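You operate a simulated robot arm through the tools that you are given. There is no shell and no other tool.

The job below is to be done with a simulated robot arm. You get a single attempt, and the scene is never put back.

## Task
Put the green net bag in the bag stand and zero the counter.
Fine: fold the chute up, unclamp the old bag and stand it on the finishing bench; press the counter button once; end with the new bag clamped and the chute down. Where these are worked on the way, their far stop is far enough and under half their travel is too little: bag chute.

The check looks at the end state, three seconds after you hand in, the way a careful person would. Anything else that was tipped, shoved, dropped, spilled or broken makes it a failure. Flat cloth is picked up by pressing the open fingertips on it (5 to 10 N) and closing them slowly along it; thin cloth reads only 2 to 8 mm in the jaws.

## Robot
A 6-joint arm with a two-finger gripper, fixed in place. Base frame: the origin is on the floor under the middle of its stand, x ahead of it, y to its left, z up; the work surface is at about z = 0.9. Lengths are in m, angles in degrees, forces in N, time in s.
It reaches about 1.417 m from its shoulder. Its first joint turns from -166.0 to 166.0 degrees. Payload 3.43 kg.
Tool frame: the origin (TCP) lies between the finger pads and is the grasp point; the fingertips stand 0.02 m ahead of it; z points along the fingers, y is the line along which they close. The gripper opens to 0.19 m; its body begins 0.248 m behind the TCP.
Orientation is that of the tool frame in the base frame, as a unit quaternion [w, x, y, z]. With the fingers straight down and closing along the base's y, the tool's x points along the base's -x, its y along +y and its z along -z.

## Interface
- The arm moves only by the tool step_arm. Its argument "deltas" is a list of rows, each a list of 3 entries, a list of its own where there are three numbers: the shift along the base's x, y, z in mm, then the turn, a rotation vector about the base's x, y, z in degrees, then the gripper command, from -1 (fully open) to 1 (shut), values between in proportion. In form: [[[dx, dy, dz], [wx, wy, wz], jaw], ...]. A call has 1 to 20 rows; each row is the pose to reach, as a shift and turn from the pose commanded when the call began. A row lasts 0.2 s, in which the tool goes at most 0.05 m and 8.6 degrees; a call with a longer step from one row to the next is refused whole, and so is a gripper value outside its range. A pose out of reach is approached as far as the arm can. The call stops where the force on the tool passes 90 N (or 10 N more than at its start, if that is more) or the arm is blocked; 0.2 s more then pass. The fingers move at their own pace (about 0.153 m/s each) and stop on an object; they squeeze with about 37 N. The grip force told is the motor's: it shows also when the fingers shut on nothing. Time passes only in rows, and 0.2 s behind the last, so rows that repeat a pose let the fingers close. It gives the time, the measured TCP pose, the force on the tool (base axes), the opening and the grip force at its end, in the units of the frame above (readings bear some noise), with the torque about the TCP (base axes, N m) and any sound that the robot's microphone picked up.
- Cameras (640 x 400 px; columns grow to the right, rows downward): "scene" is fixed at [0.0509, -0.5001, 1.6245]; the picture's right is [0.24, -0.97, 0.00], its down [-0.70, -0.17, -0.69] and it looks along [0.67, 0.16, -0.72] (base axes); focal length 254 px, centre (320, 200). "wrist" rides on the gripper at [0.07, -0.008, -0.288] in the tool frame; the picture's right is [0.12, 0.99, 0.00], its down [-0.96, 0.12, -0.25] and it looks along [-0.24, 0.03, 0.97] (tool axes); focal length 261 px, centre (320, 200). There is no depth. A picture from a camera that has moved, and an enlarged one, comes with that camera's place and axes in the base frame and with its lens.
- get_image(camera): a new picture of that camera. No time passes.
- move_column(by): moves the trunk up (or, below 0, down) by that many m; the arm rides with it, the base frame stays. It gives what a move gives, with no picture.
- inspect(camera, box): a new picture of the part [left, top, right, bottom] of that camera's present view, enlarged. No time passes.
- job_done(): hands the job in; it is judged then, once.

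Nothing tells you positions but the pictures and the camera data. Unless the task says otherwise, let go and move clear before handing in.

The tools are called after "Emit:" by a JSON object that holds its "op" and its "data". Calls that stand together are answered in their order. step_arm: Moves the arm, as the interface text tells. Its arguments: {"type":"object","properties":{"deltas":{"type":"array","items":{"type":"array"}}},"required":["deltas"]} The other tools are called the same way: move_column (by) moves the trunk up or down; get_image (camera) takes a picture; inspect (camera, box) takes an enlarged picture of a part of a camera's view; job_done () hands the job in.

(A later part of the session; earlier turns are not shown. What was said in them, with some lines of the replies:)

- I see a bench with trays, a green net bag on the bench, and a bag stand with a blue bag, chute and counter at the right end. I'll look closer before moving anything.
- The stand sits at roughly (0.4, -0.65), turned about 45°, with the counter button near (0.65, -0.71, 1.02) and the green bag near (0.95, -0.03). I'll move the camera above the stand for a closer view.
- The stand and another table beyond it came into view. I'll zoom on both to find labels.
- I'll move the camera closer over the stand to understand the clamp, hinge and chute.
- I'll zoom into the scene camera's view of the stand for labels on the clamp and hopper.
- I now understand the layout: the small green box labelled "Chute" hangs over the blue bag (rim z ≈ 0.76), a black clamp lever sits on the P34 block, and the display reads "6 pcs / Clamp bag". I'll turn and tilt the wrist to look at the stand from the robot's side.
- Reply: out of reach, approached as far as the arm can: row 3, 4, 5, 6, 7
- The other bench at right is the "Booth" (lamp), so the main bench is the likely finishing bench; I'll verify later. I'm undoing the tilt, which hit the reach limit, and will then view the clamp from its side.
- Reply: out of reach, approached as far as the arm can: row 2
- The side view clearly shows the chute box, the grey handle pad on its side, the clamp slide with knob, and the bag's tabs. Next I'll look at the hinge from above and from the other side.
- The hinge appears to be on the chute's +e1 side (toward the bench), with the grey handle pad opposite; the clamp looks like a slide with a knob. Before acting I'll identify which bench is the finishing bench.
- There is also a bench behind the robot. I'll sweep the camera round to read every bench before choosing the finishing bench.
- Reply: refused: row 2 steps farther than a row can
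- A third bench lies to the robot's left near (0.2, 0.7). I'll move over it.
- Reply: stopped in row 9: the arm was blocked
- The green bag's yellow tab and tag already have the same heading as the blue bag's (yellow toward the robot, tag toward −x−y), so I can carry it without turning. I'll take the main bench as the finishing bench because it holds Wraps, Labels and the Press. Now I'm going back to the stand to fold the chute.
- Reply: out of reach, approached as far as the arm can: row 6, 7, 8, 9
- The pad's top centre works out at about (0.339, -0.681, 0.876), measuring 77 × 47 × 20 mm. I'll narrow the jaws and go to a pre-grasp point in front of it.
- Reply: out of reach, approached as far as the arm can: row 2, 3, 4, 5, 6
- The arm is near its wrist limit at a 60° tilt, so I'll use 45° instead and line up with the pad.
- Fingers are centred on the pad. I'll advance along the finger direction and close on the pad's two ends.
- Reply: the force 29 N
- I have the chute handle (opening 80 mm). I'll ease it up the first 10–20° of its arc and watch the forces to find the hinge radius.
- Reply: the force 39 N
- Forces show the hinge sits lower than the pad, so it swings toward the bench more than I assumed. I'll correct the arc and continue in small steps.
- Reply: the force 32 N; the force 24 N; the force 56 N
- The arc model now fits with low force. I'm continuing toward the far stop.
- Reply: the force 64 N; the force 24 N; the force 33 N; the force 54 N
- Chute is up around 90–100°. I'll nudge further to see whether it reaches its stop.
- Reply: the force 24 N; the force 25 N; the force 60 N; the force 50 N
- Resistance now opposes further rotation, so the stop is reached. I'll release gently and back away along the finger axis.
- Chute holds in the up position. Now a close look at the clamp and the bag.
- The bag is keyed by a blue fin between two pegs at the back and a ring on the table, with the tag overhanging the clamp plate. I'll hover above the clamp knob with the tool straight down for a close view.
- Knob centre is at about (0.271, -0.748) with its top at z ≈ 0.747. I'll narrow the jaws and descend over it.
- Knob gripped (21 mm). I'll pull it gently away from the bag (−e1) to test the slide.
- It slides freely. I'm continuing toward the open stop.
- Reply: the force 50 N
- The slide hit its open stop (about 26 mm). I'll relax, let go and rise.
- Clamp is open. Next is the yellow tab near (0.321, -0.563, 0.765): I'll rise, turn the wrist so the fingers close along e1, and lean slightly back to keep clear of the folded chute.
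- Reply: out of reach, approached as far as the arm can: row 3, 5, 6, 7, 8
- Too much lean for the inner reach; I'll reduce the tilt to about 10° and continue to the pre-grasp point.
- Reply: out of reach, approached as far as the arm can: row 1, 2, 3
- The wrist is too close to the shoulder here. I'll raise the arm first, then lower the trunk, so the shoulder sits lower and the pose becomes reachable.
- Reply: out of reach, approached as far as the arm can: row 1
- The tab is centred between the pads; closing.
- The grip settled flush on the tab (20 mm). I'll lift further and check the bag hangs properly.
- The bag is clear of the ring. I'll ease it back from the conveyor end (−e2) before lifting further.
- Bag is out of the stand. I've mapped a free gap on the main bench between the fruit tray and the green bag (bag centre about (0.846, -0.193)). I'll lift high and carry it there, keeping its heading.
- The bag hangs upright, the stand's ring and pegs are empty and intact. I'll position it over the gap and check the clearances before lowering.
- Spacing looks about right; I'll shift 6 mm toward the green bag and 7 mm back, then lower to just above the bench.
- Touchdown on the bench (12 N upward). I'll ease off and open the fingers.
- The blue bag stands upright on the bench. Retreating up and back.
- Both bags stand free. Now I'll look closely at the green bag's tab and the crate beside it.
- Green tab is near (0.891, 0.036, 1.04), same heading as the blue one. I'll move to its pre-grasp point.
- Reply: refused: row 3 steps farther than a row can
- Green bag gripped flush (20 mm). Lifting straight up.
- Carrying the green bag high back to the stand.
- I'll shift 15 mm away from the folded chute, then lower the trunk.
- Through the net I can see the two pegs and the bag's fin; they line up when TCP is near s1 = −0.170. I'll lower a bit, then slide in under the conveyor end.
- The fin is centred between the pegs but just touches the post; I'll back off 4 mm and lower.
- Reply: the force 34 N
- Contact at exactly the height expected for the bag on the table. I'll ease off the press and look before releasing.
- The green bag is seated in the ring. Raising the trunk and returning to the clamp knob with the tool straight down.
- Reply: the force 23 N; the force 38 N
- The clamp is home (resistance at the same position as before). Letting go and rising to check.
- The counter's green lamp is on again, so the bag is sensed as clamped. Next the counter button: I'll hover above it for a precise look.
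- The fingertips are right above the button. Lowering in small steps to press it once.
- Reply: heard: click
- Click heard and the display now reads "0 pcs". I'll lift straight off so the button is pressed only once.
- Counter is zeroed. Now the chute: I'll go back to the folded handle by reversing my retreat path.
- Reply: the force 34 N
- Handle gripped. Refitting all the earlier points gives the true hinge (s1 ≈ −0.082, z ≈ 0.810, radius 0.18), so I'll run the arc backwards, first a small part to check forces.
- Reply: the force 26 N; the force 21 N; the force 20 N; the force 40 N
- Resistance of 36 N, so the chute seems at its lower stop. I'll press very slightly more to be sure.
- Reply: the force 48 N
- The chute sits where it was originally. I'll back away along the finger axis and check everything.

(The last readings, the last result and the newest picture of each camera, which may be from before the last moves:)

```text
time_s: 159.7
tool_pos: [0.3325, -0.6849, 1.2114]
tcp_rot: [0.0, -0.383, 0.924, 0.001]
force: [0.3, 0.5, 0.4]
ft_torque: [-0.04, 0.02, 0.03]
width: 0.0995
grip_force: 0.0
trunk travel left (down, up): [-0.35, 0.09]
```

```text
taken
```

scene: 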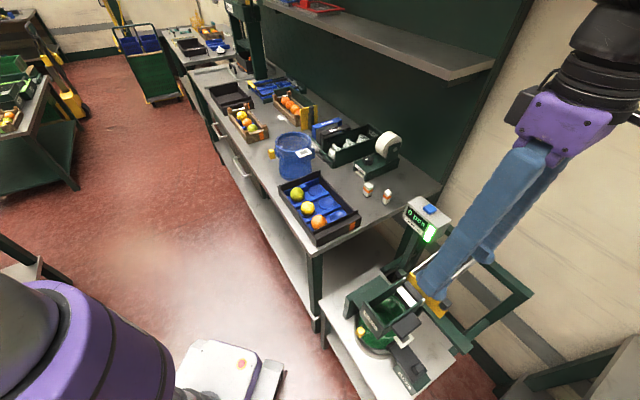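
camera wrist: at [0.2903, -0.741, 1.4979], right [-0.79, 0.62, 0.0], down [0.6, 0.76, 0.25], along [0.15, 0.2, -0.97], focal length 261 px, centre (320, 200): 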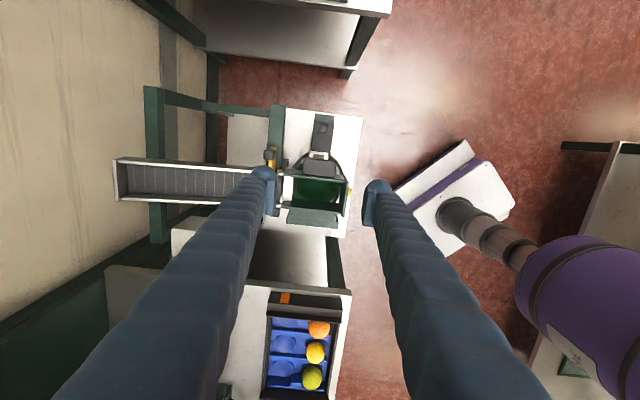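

Emit:
{"op": "inspect", "data": {"camera": "scene", "box": [340, 265, 440, 395]}}

Emit:
{"op": "inspect", "data": {"camera": "wrist", "box": [240, 90, 380, 250]}}

Emit:
{"op": "inspect", "data": {"camera": "scene", "box": [230, 80, 370, 210]}}

Emit:
{"op": "inspect", "data": {"camera": "scene", "box": [340, 265, 400, 310]}}

```text
3.08 times, centred on (390, 330) of scene
camera zoom: at [0.0509, -0.5001, 1.6245], right [0.24, -0.97, 0.0], down [-0.7, -0.17, -0.69], along [0.67, 0.16, -0.72], focal length 780 px, centre (105, -200)
```

zoom: 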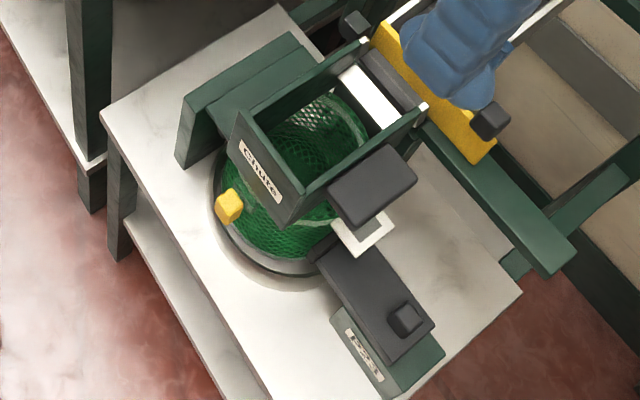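

```text
2.50 times, centred on (310, 170) of wrist
camera zoom: at [0.2903, -0.741, 1.4979], right [-0.79, 0.62, 0.0], down [0.6, 0.76, 0.25], along [0.15, 0.2, -0.97], focal length 652 px, centre (345, 275)
```

zoom: 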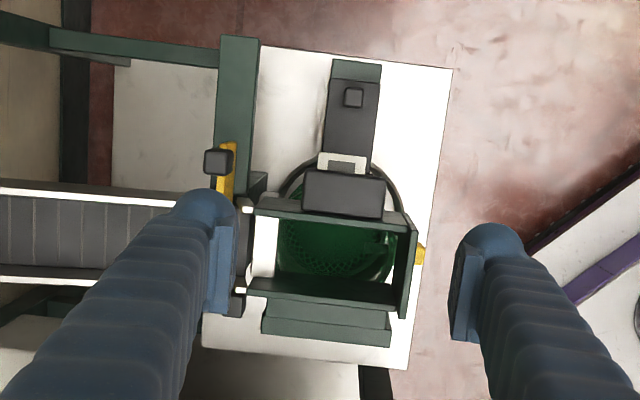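

```text
3.08 times, centred on (300, 145) of scene
camera zoom: at [0.0509, -0.5001, 1.6245], right [0.24, -0.97, 0.0], down [-0.7, -0.17, -0.69], along [0.67, 0.16, -0.72], focal length 780 px, centre (382, 369)
```

zoom: 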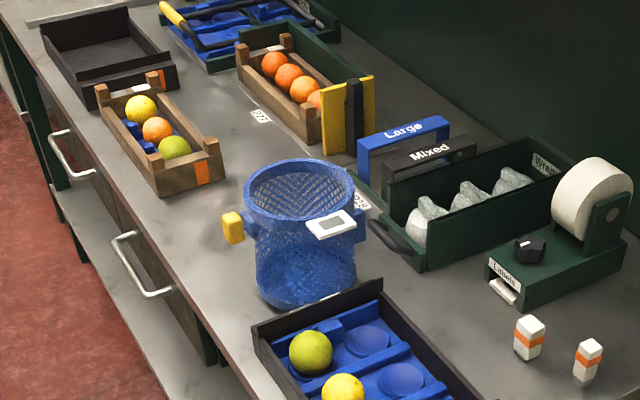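

```text
8.89 times, centred on (370, 288) of scene
camera zoom: at [0.0509, -0.5001, 1.6245], right [0.24, -0.97, 0.0], down [-0.7, -0.17, -0.69], along [0.67, 0.16, -0.72], focal length 2254 px, centre (-124, -578)
```

zoom: 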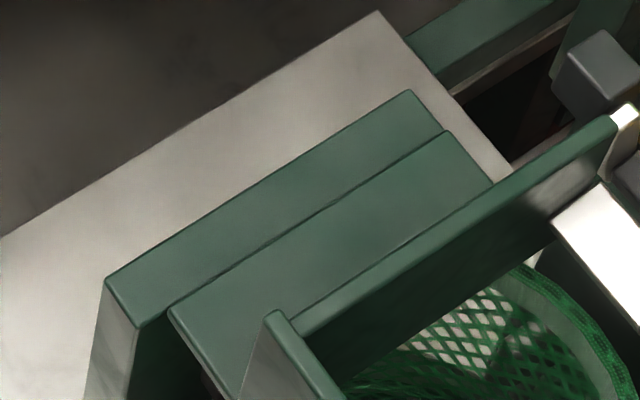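

The chute, clamp and bag match the original arrangement, and the blue bag stands undisturbed. Before handing in I want to double-check which bench is the "finishing" one, so I'll look at the right-hand bench's labels.

Emit:
{"op": "step_arm", "data": {"deltas": [[[0, 0, 30], [-4, 4, 0], -0.05], [[0, 0, 60], [-8.5, 8.5, 0], -0.05], [[0, 0, 90], [-13, 13, 0], -0.05], [[0, 0, 110], [-17.5, 17.5, 0], -0.05], [[0, 0, 120], [-22, 22, 0], -0.05], [[0, 0, 130], [-26.5, 26.5, 0], -0.05], [[0, 0, 130], [-30, 30, 0], -0.05], [[0, 0, 130], [-30, 30, 0], -0.05]]}}

Emit:
{"op": "get_image", "data": {"camera": "wrist"}}

Emit:
{"op": "inspect", "data": {"camera": "wrist", "box": [100, 0, 420, 180]}}

```text
time_s: 161.5
tool_pos: [0.3321, -0.6874, 1.3414]
tcp_rot: [-0.334, -0.357, 0.861, -0.138]
force: [-1.1, 0.0, 0.5]
ft_torque: [0.02, -0.06, 0.04]
width: 0.0996
grip_force: 0.2
trunk travel left (down, up): [-0.35, 0.09]
```

```text
taken
camera wrist: at [0.4396, -0.5927, 1.6004], right [-0.76, 0.64, 0.08], down [0.54, 0.7, -0.47], along [-0.35, -0.31, -0.88], focal length 261 px, centre (320, 200)
```

wrist: 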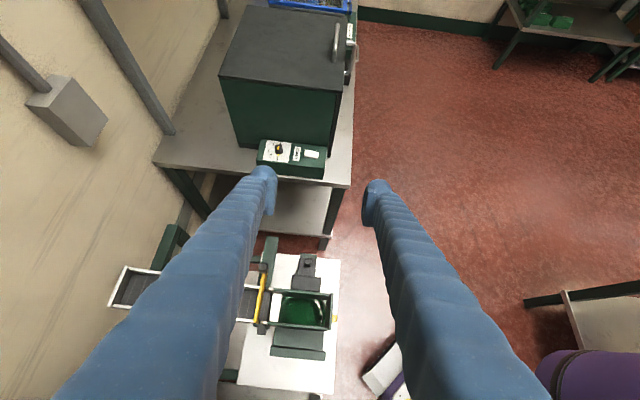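

```text
2.00 times, centred on (260, 90) of wrist
camera zoom: at [0.4396, -0.5927, 1.6004], right [-0.76, 0.64, 0.08], down [0.54, 0.7, -0.47], along [-0.35, -0.31, -0.88], focal length 521 px, centre (440, 420)
```

zoom: 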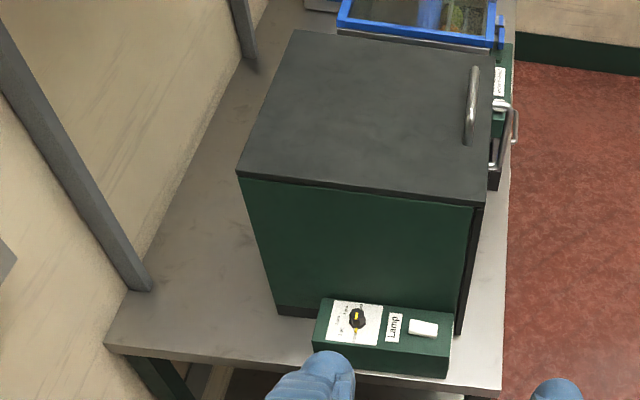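

Emit:
{"op": "inspect", "data": {"camera": "wrist", "box": [250, 0, 370, 110]}}

Emit:
{"op": "inspect", "data": {"camera": "wrist", "box": [480, 0, 640, 110]}}

Emit:
{"op": "inspect", "data": {"camera": "wrist", "box": [230, 120, 350, 200]}}

```text
3.64 times, centred on (310, 55) of wrist
camera zoom: at [0.4396, -0.5927, 1.6004], right [-0.76, 0.64, 0.08], down [0.54, 0.7, -0.47], along [-0.35, -0.31, -0.88], focal length 948 px, centre (356, 727)
```

zoom: 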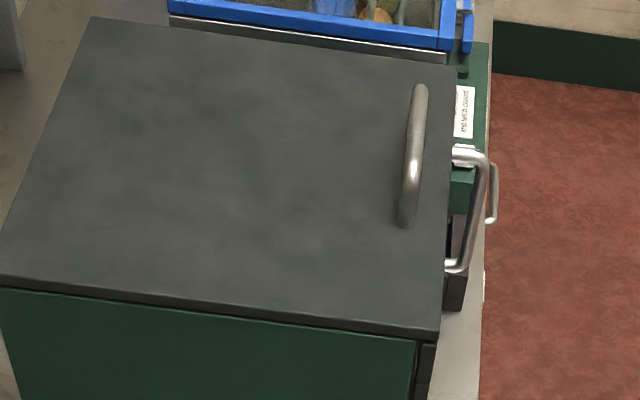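

```text
3.64 times, centred on (560, 55) of wrist
camera zoom: at [0.4396, -0.5927, 1.6004], right [-0.76, 0.64, 0.08], down [0.54, 0.7, -0.47], along [-0.35, -0.31, -0.88], focal length 948 px, centre (-553, 727)
```

zoom: 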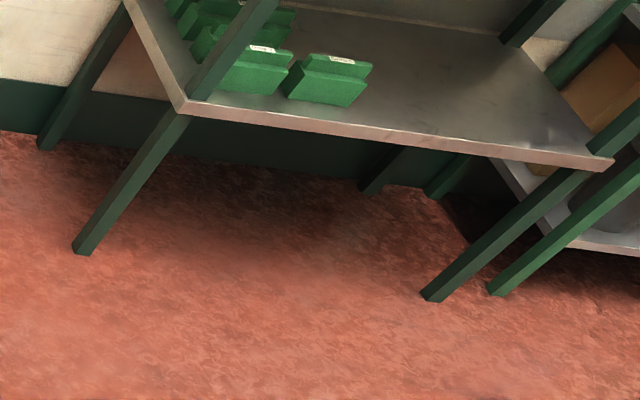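

```text
5.00 times, centred on (290, 160) of wrist
camera zoom: at [0.4396, -0.5927, 1.6004], right [-0.76, 0.64, 0.08], down [0.54, 0.7, -0.47], along [-0.35, -0.31, -0.88], focal length 1303 px, centre (470, 400)
```

zoom: 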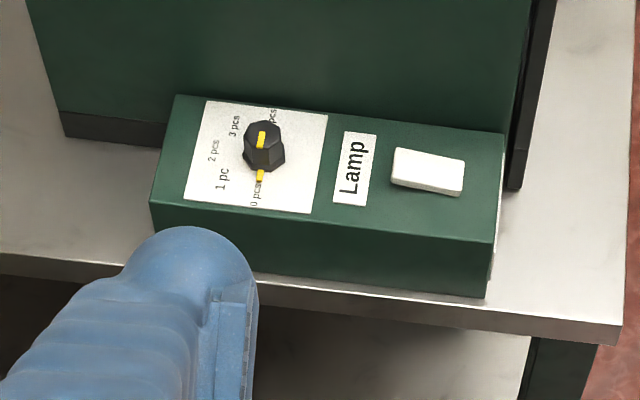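

The right-hand bench is the inspection booth, so the main bench (press, wraps, labels, bag stand) is the finishing bench. I'll return the arm to a neutral pose and take a final look.

Emit:
{"op": "step_arm", "data": {"deltas": [[[0, 0, 0], [5, -5, 0], -0.3], [[0, 0, 0], [10, -10, 0], -0.5], [[5, 5, 0], [15, -15, 0], -0.8], [[20, 20, 0], [20, -20, 0], -1], [[45, 50, 0], [25, -25, 0], -1], [[70, 85, 0], [30, -30, 0], -1], [[95, 122, 0], [30, -30, 0], -1], [[120, 160, 0], [30, -30, 0], -1], [[145, 198, 0], [30, -30, 0], -1], [[170, 236, 0], [30, -30, 0], -1], [[195, 274, 0], [30, -30, 0], -1], [[220, 312, 0], [30, -30, 0], -1], [[240, 345, 0], [30, -30, 0], -1], [[240, 345, 0], [30, -30, 0], -1]]}}

Emit:
{"op": "get_image", "data": {"camera": "scene"}}

Emit:
{"op": "inspect", "data": {"camera": "scene", "box": [330, 190, 480, 395]}}

Emit:
{"op": "inspect", "data": {"camera": "scene", "box": [200, 70, 400, 250]}}

Emit:
{"op": "get_image", "data": {"camera": "wrist"}}

```text
time_s: 164.5
tool_pos: [0.5745, -0.3409, 1.3394]
tcp_rot: [0.001, -0.382, 0.924, 0.0]
force: [-0.3, -0.1, 0.2]
ft_torque: [-0.03, -0.05, -0.01]
width: 0.19
grip_force: 0.0
trunk travel left (down, up): [-0.35, 0.09]
```

```text
taken
```

scene: 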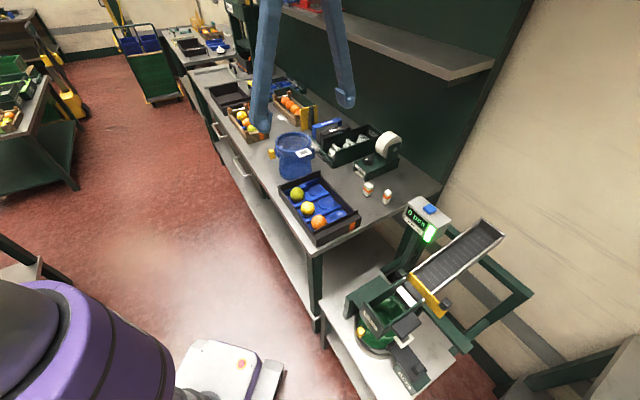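

```text
1.95 times, centred on (405, 292) of scene
camera zoom: at [0.0509, -0.5001, 1.6245], right [0.24, -0.97, 0.0], down [-0.7, -0.17, -0.69], along [0.67, 0.16, -0.72], focal length 495 px, centre (154, 20)
```

zoom: 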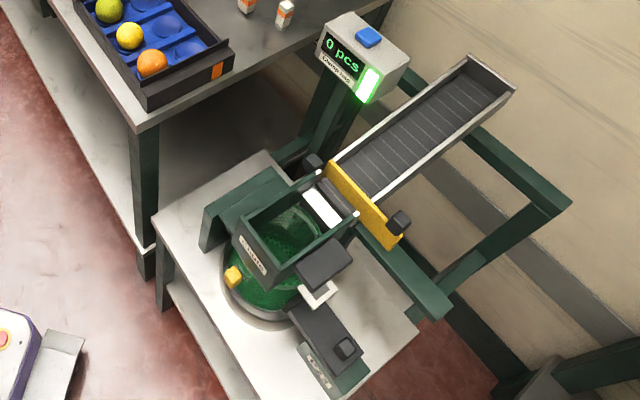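

```text
2.22 times, centred on (300, 160) of scene
camera zoom: at [0.0509, -0.5001, 1.6245], right [0.24, -0.97, 0.0], down [-0.7, -0.17, -0.69], along [0.67, 0.16, -0.72], focal length 564 px, centre (364, 289)
```

zoom: 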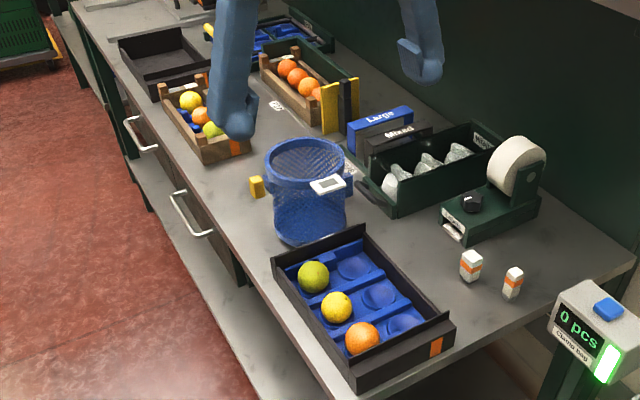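

```text
taken
camera wrist: at [0.5314, -0.3961, 1.626], right [-0.79, 0.62, 0.0], down [0.6, 0.76, 0.25], along [0.15, 0.2, -0.97], focal length 261 px, centre (320, 200)
```

wrist: 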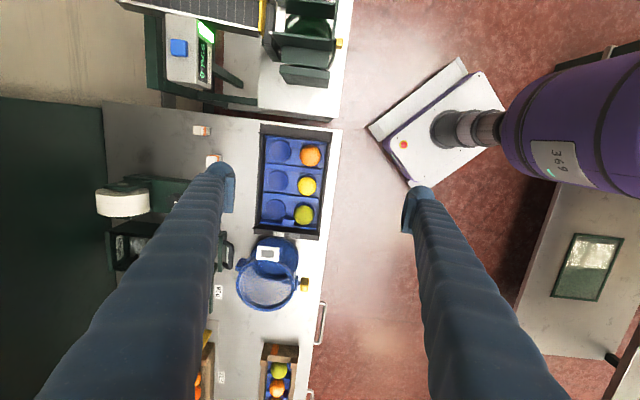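

Emit:
{"op": "inspect", "data": {"camera": "wrist", "box": [220, 190, 340, 320]}}

Emit:
{"op": "inspect", "data": {"camera": "scene", "box": [260, 125, 345, 205]}}

```text
3.08 times, centred on (280, 255) of wrist
camera zoom: at [0.5314, -0.3961, 1.626], right [-0.79, 0.62, 0.0], down [0.6, 0.76, 0.25], along [0.15, 0.2, -0.97], focal length 802 px, centre (443, 31)
```

zoom: 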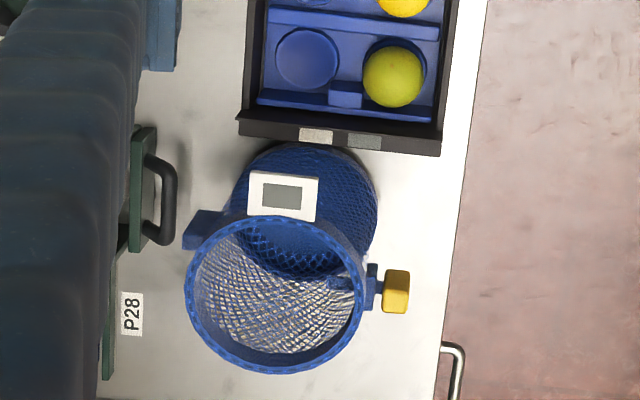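

```text
5.00 times, centred on (302, 165) of scene
camera zoom: at [0.0509, -0.5001, 1.6245], right [0.24, -0.97, 0.0], down [-0.7, -0.17, -0.69], along [0.67, 0.16, -0.72], focal length 1268 px, centre (408, 375)
```

zoom: 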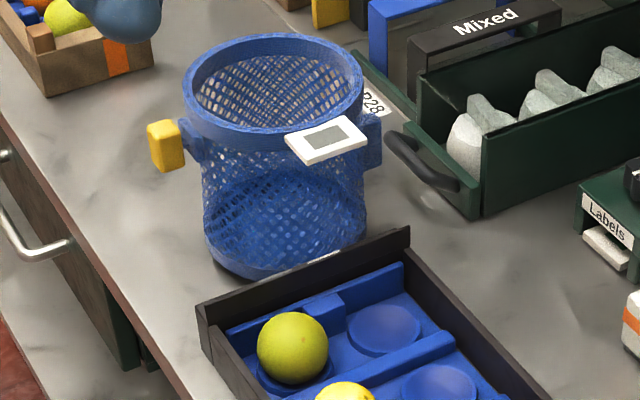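

Final check: the blue bag stands on the finishing bench, and the green bag is clamped with its lamp on. The chute is down, the counter reads 0 pcs, and the arm is clear. Handing in.

Emit:
{"op": "job_done", "data": {}}

```text
The job is handed in.
```

I swapped the bags, zeroed the counter and handed the job in. I haven't been shown the result of the check.

- **New bag:** the green net bag is seated in the stand and clamped. The counter's green lamp, which went out while the bag was unclamped, came back on.
- **Old bag:** the blue bag is standing upright on the bench with the press, wraps and labels. No bench was labelled "finishing", so I chose that one. It sits very close to the fruit tray, but the tray has not moved.
- **Counter:** I pressed the button once and heard one click. The display now reads 0 pcs.
- **Chute:** I folded it up until it met firm resistance at about 107°, then folded it back down to where it started.

I saw nothing else tipped or shoved in the final pictures. The gripper is open and the arm is clear.
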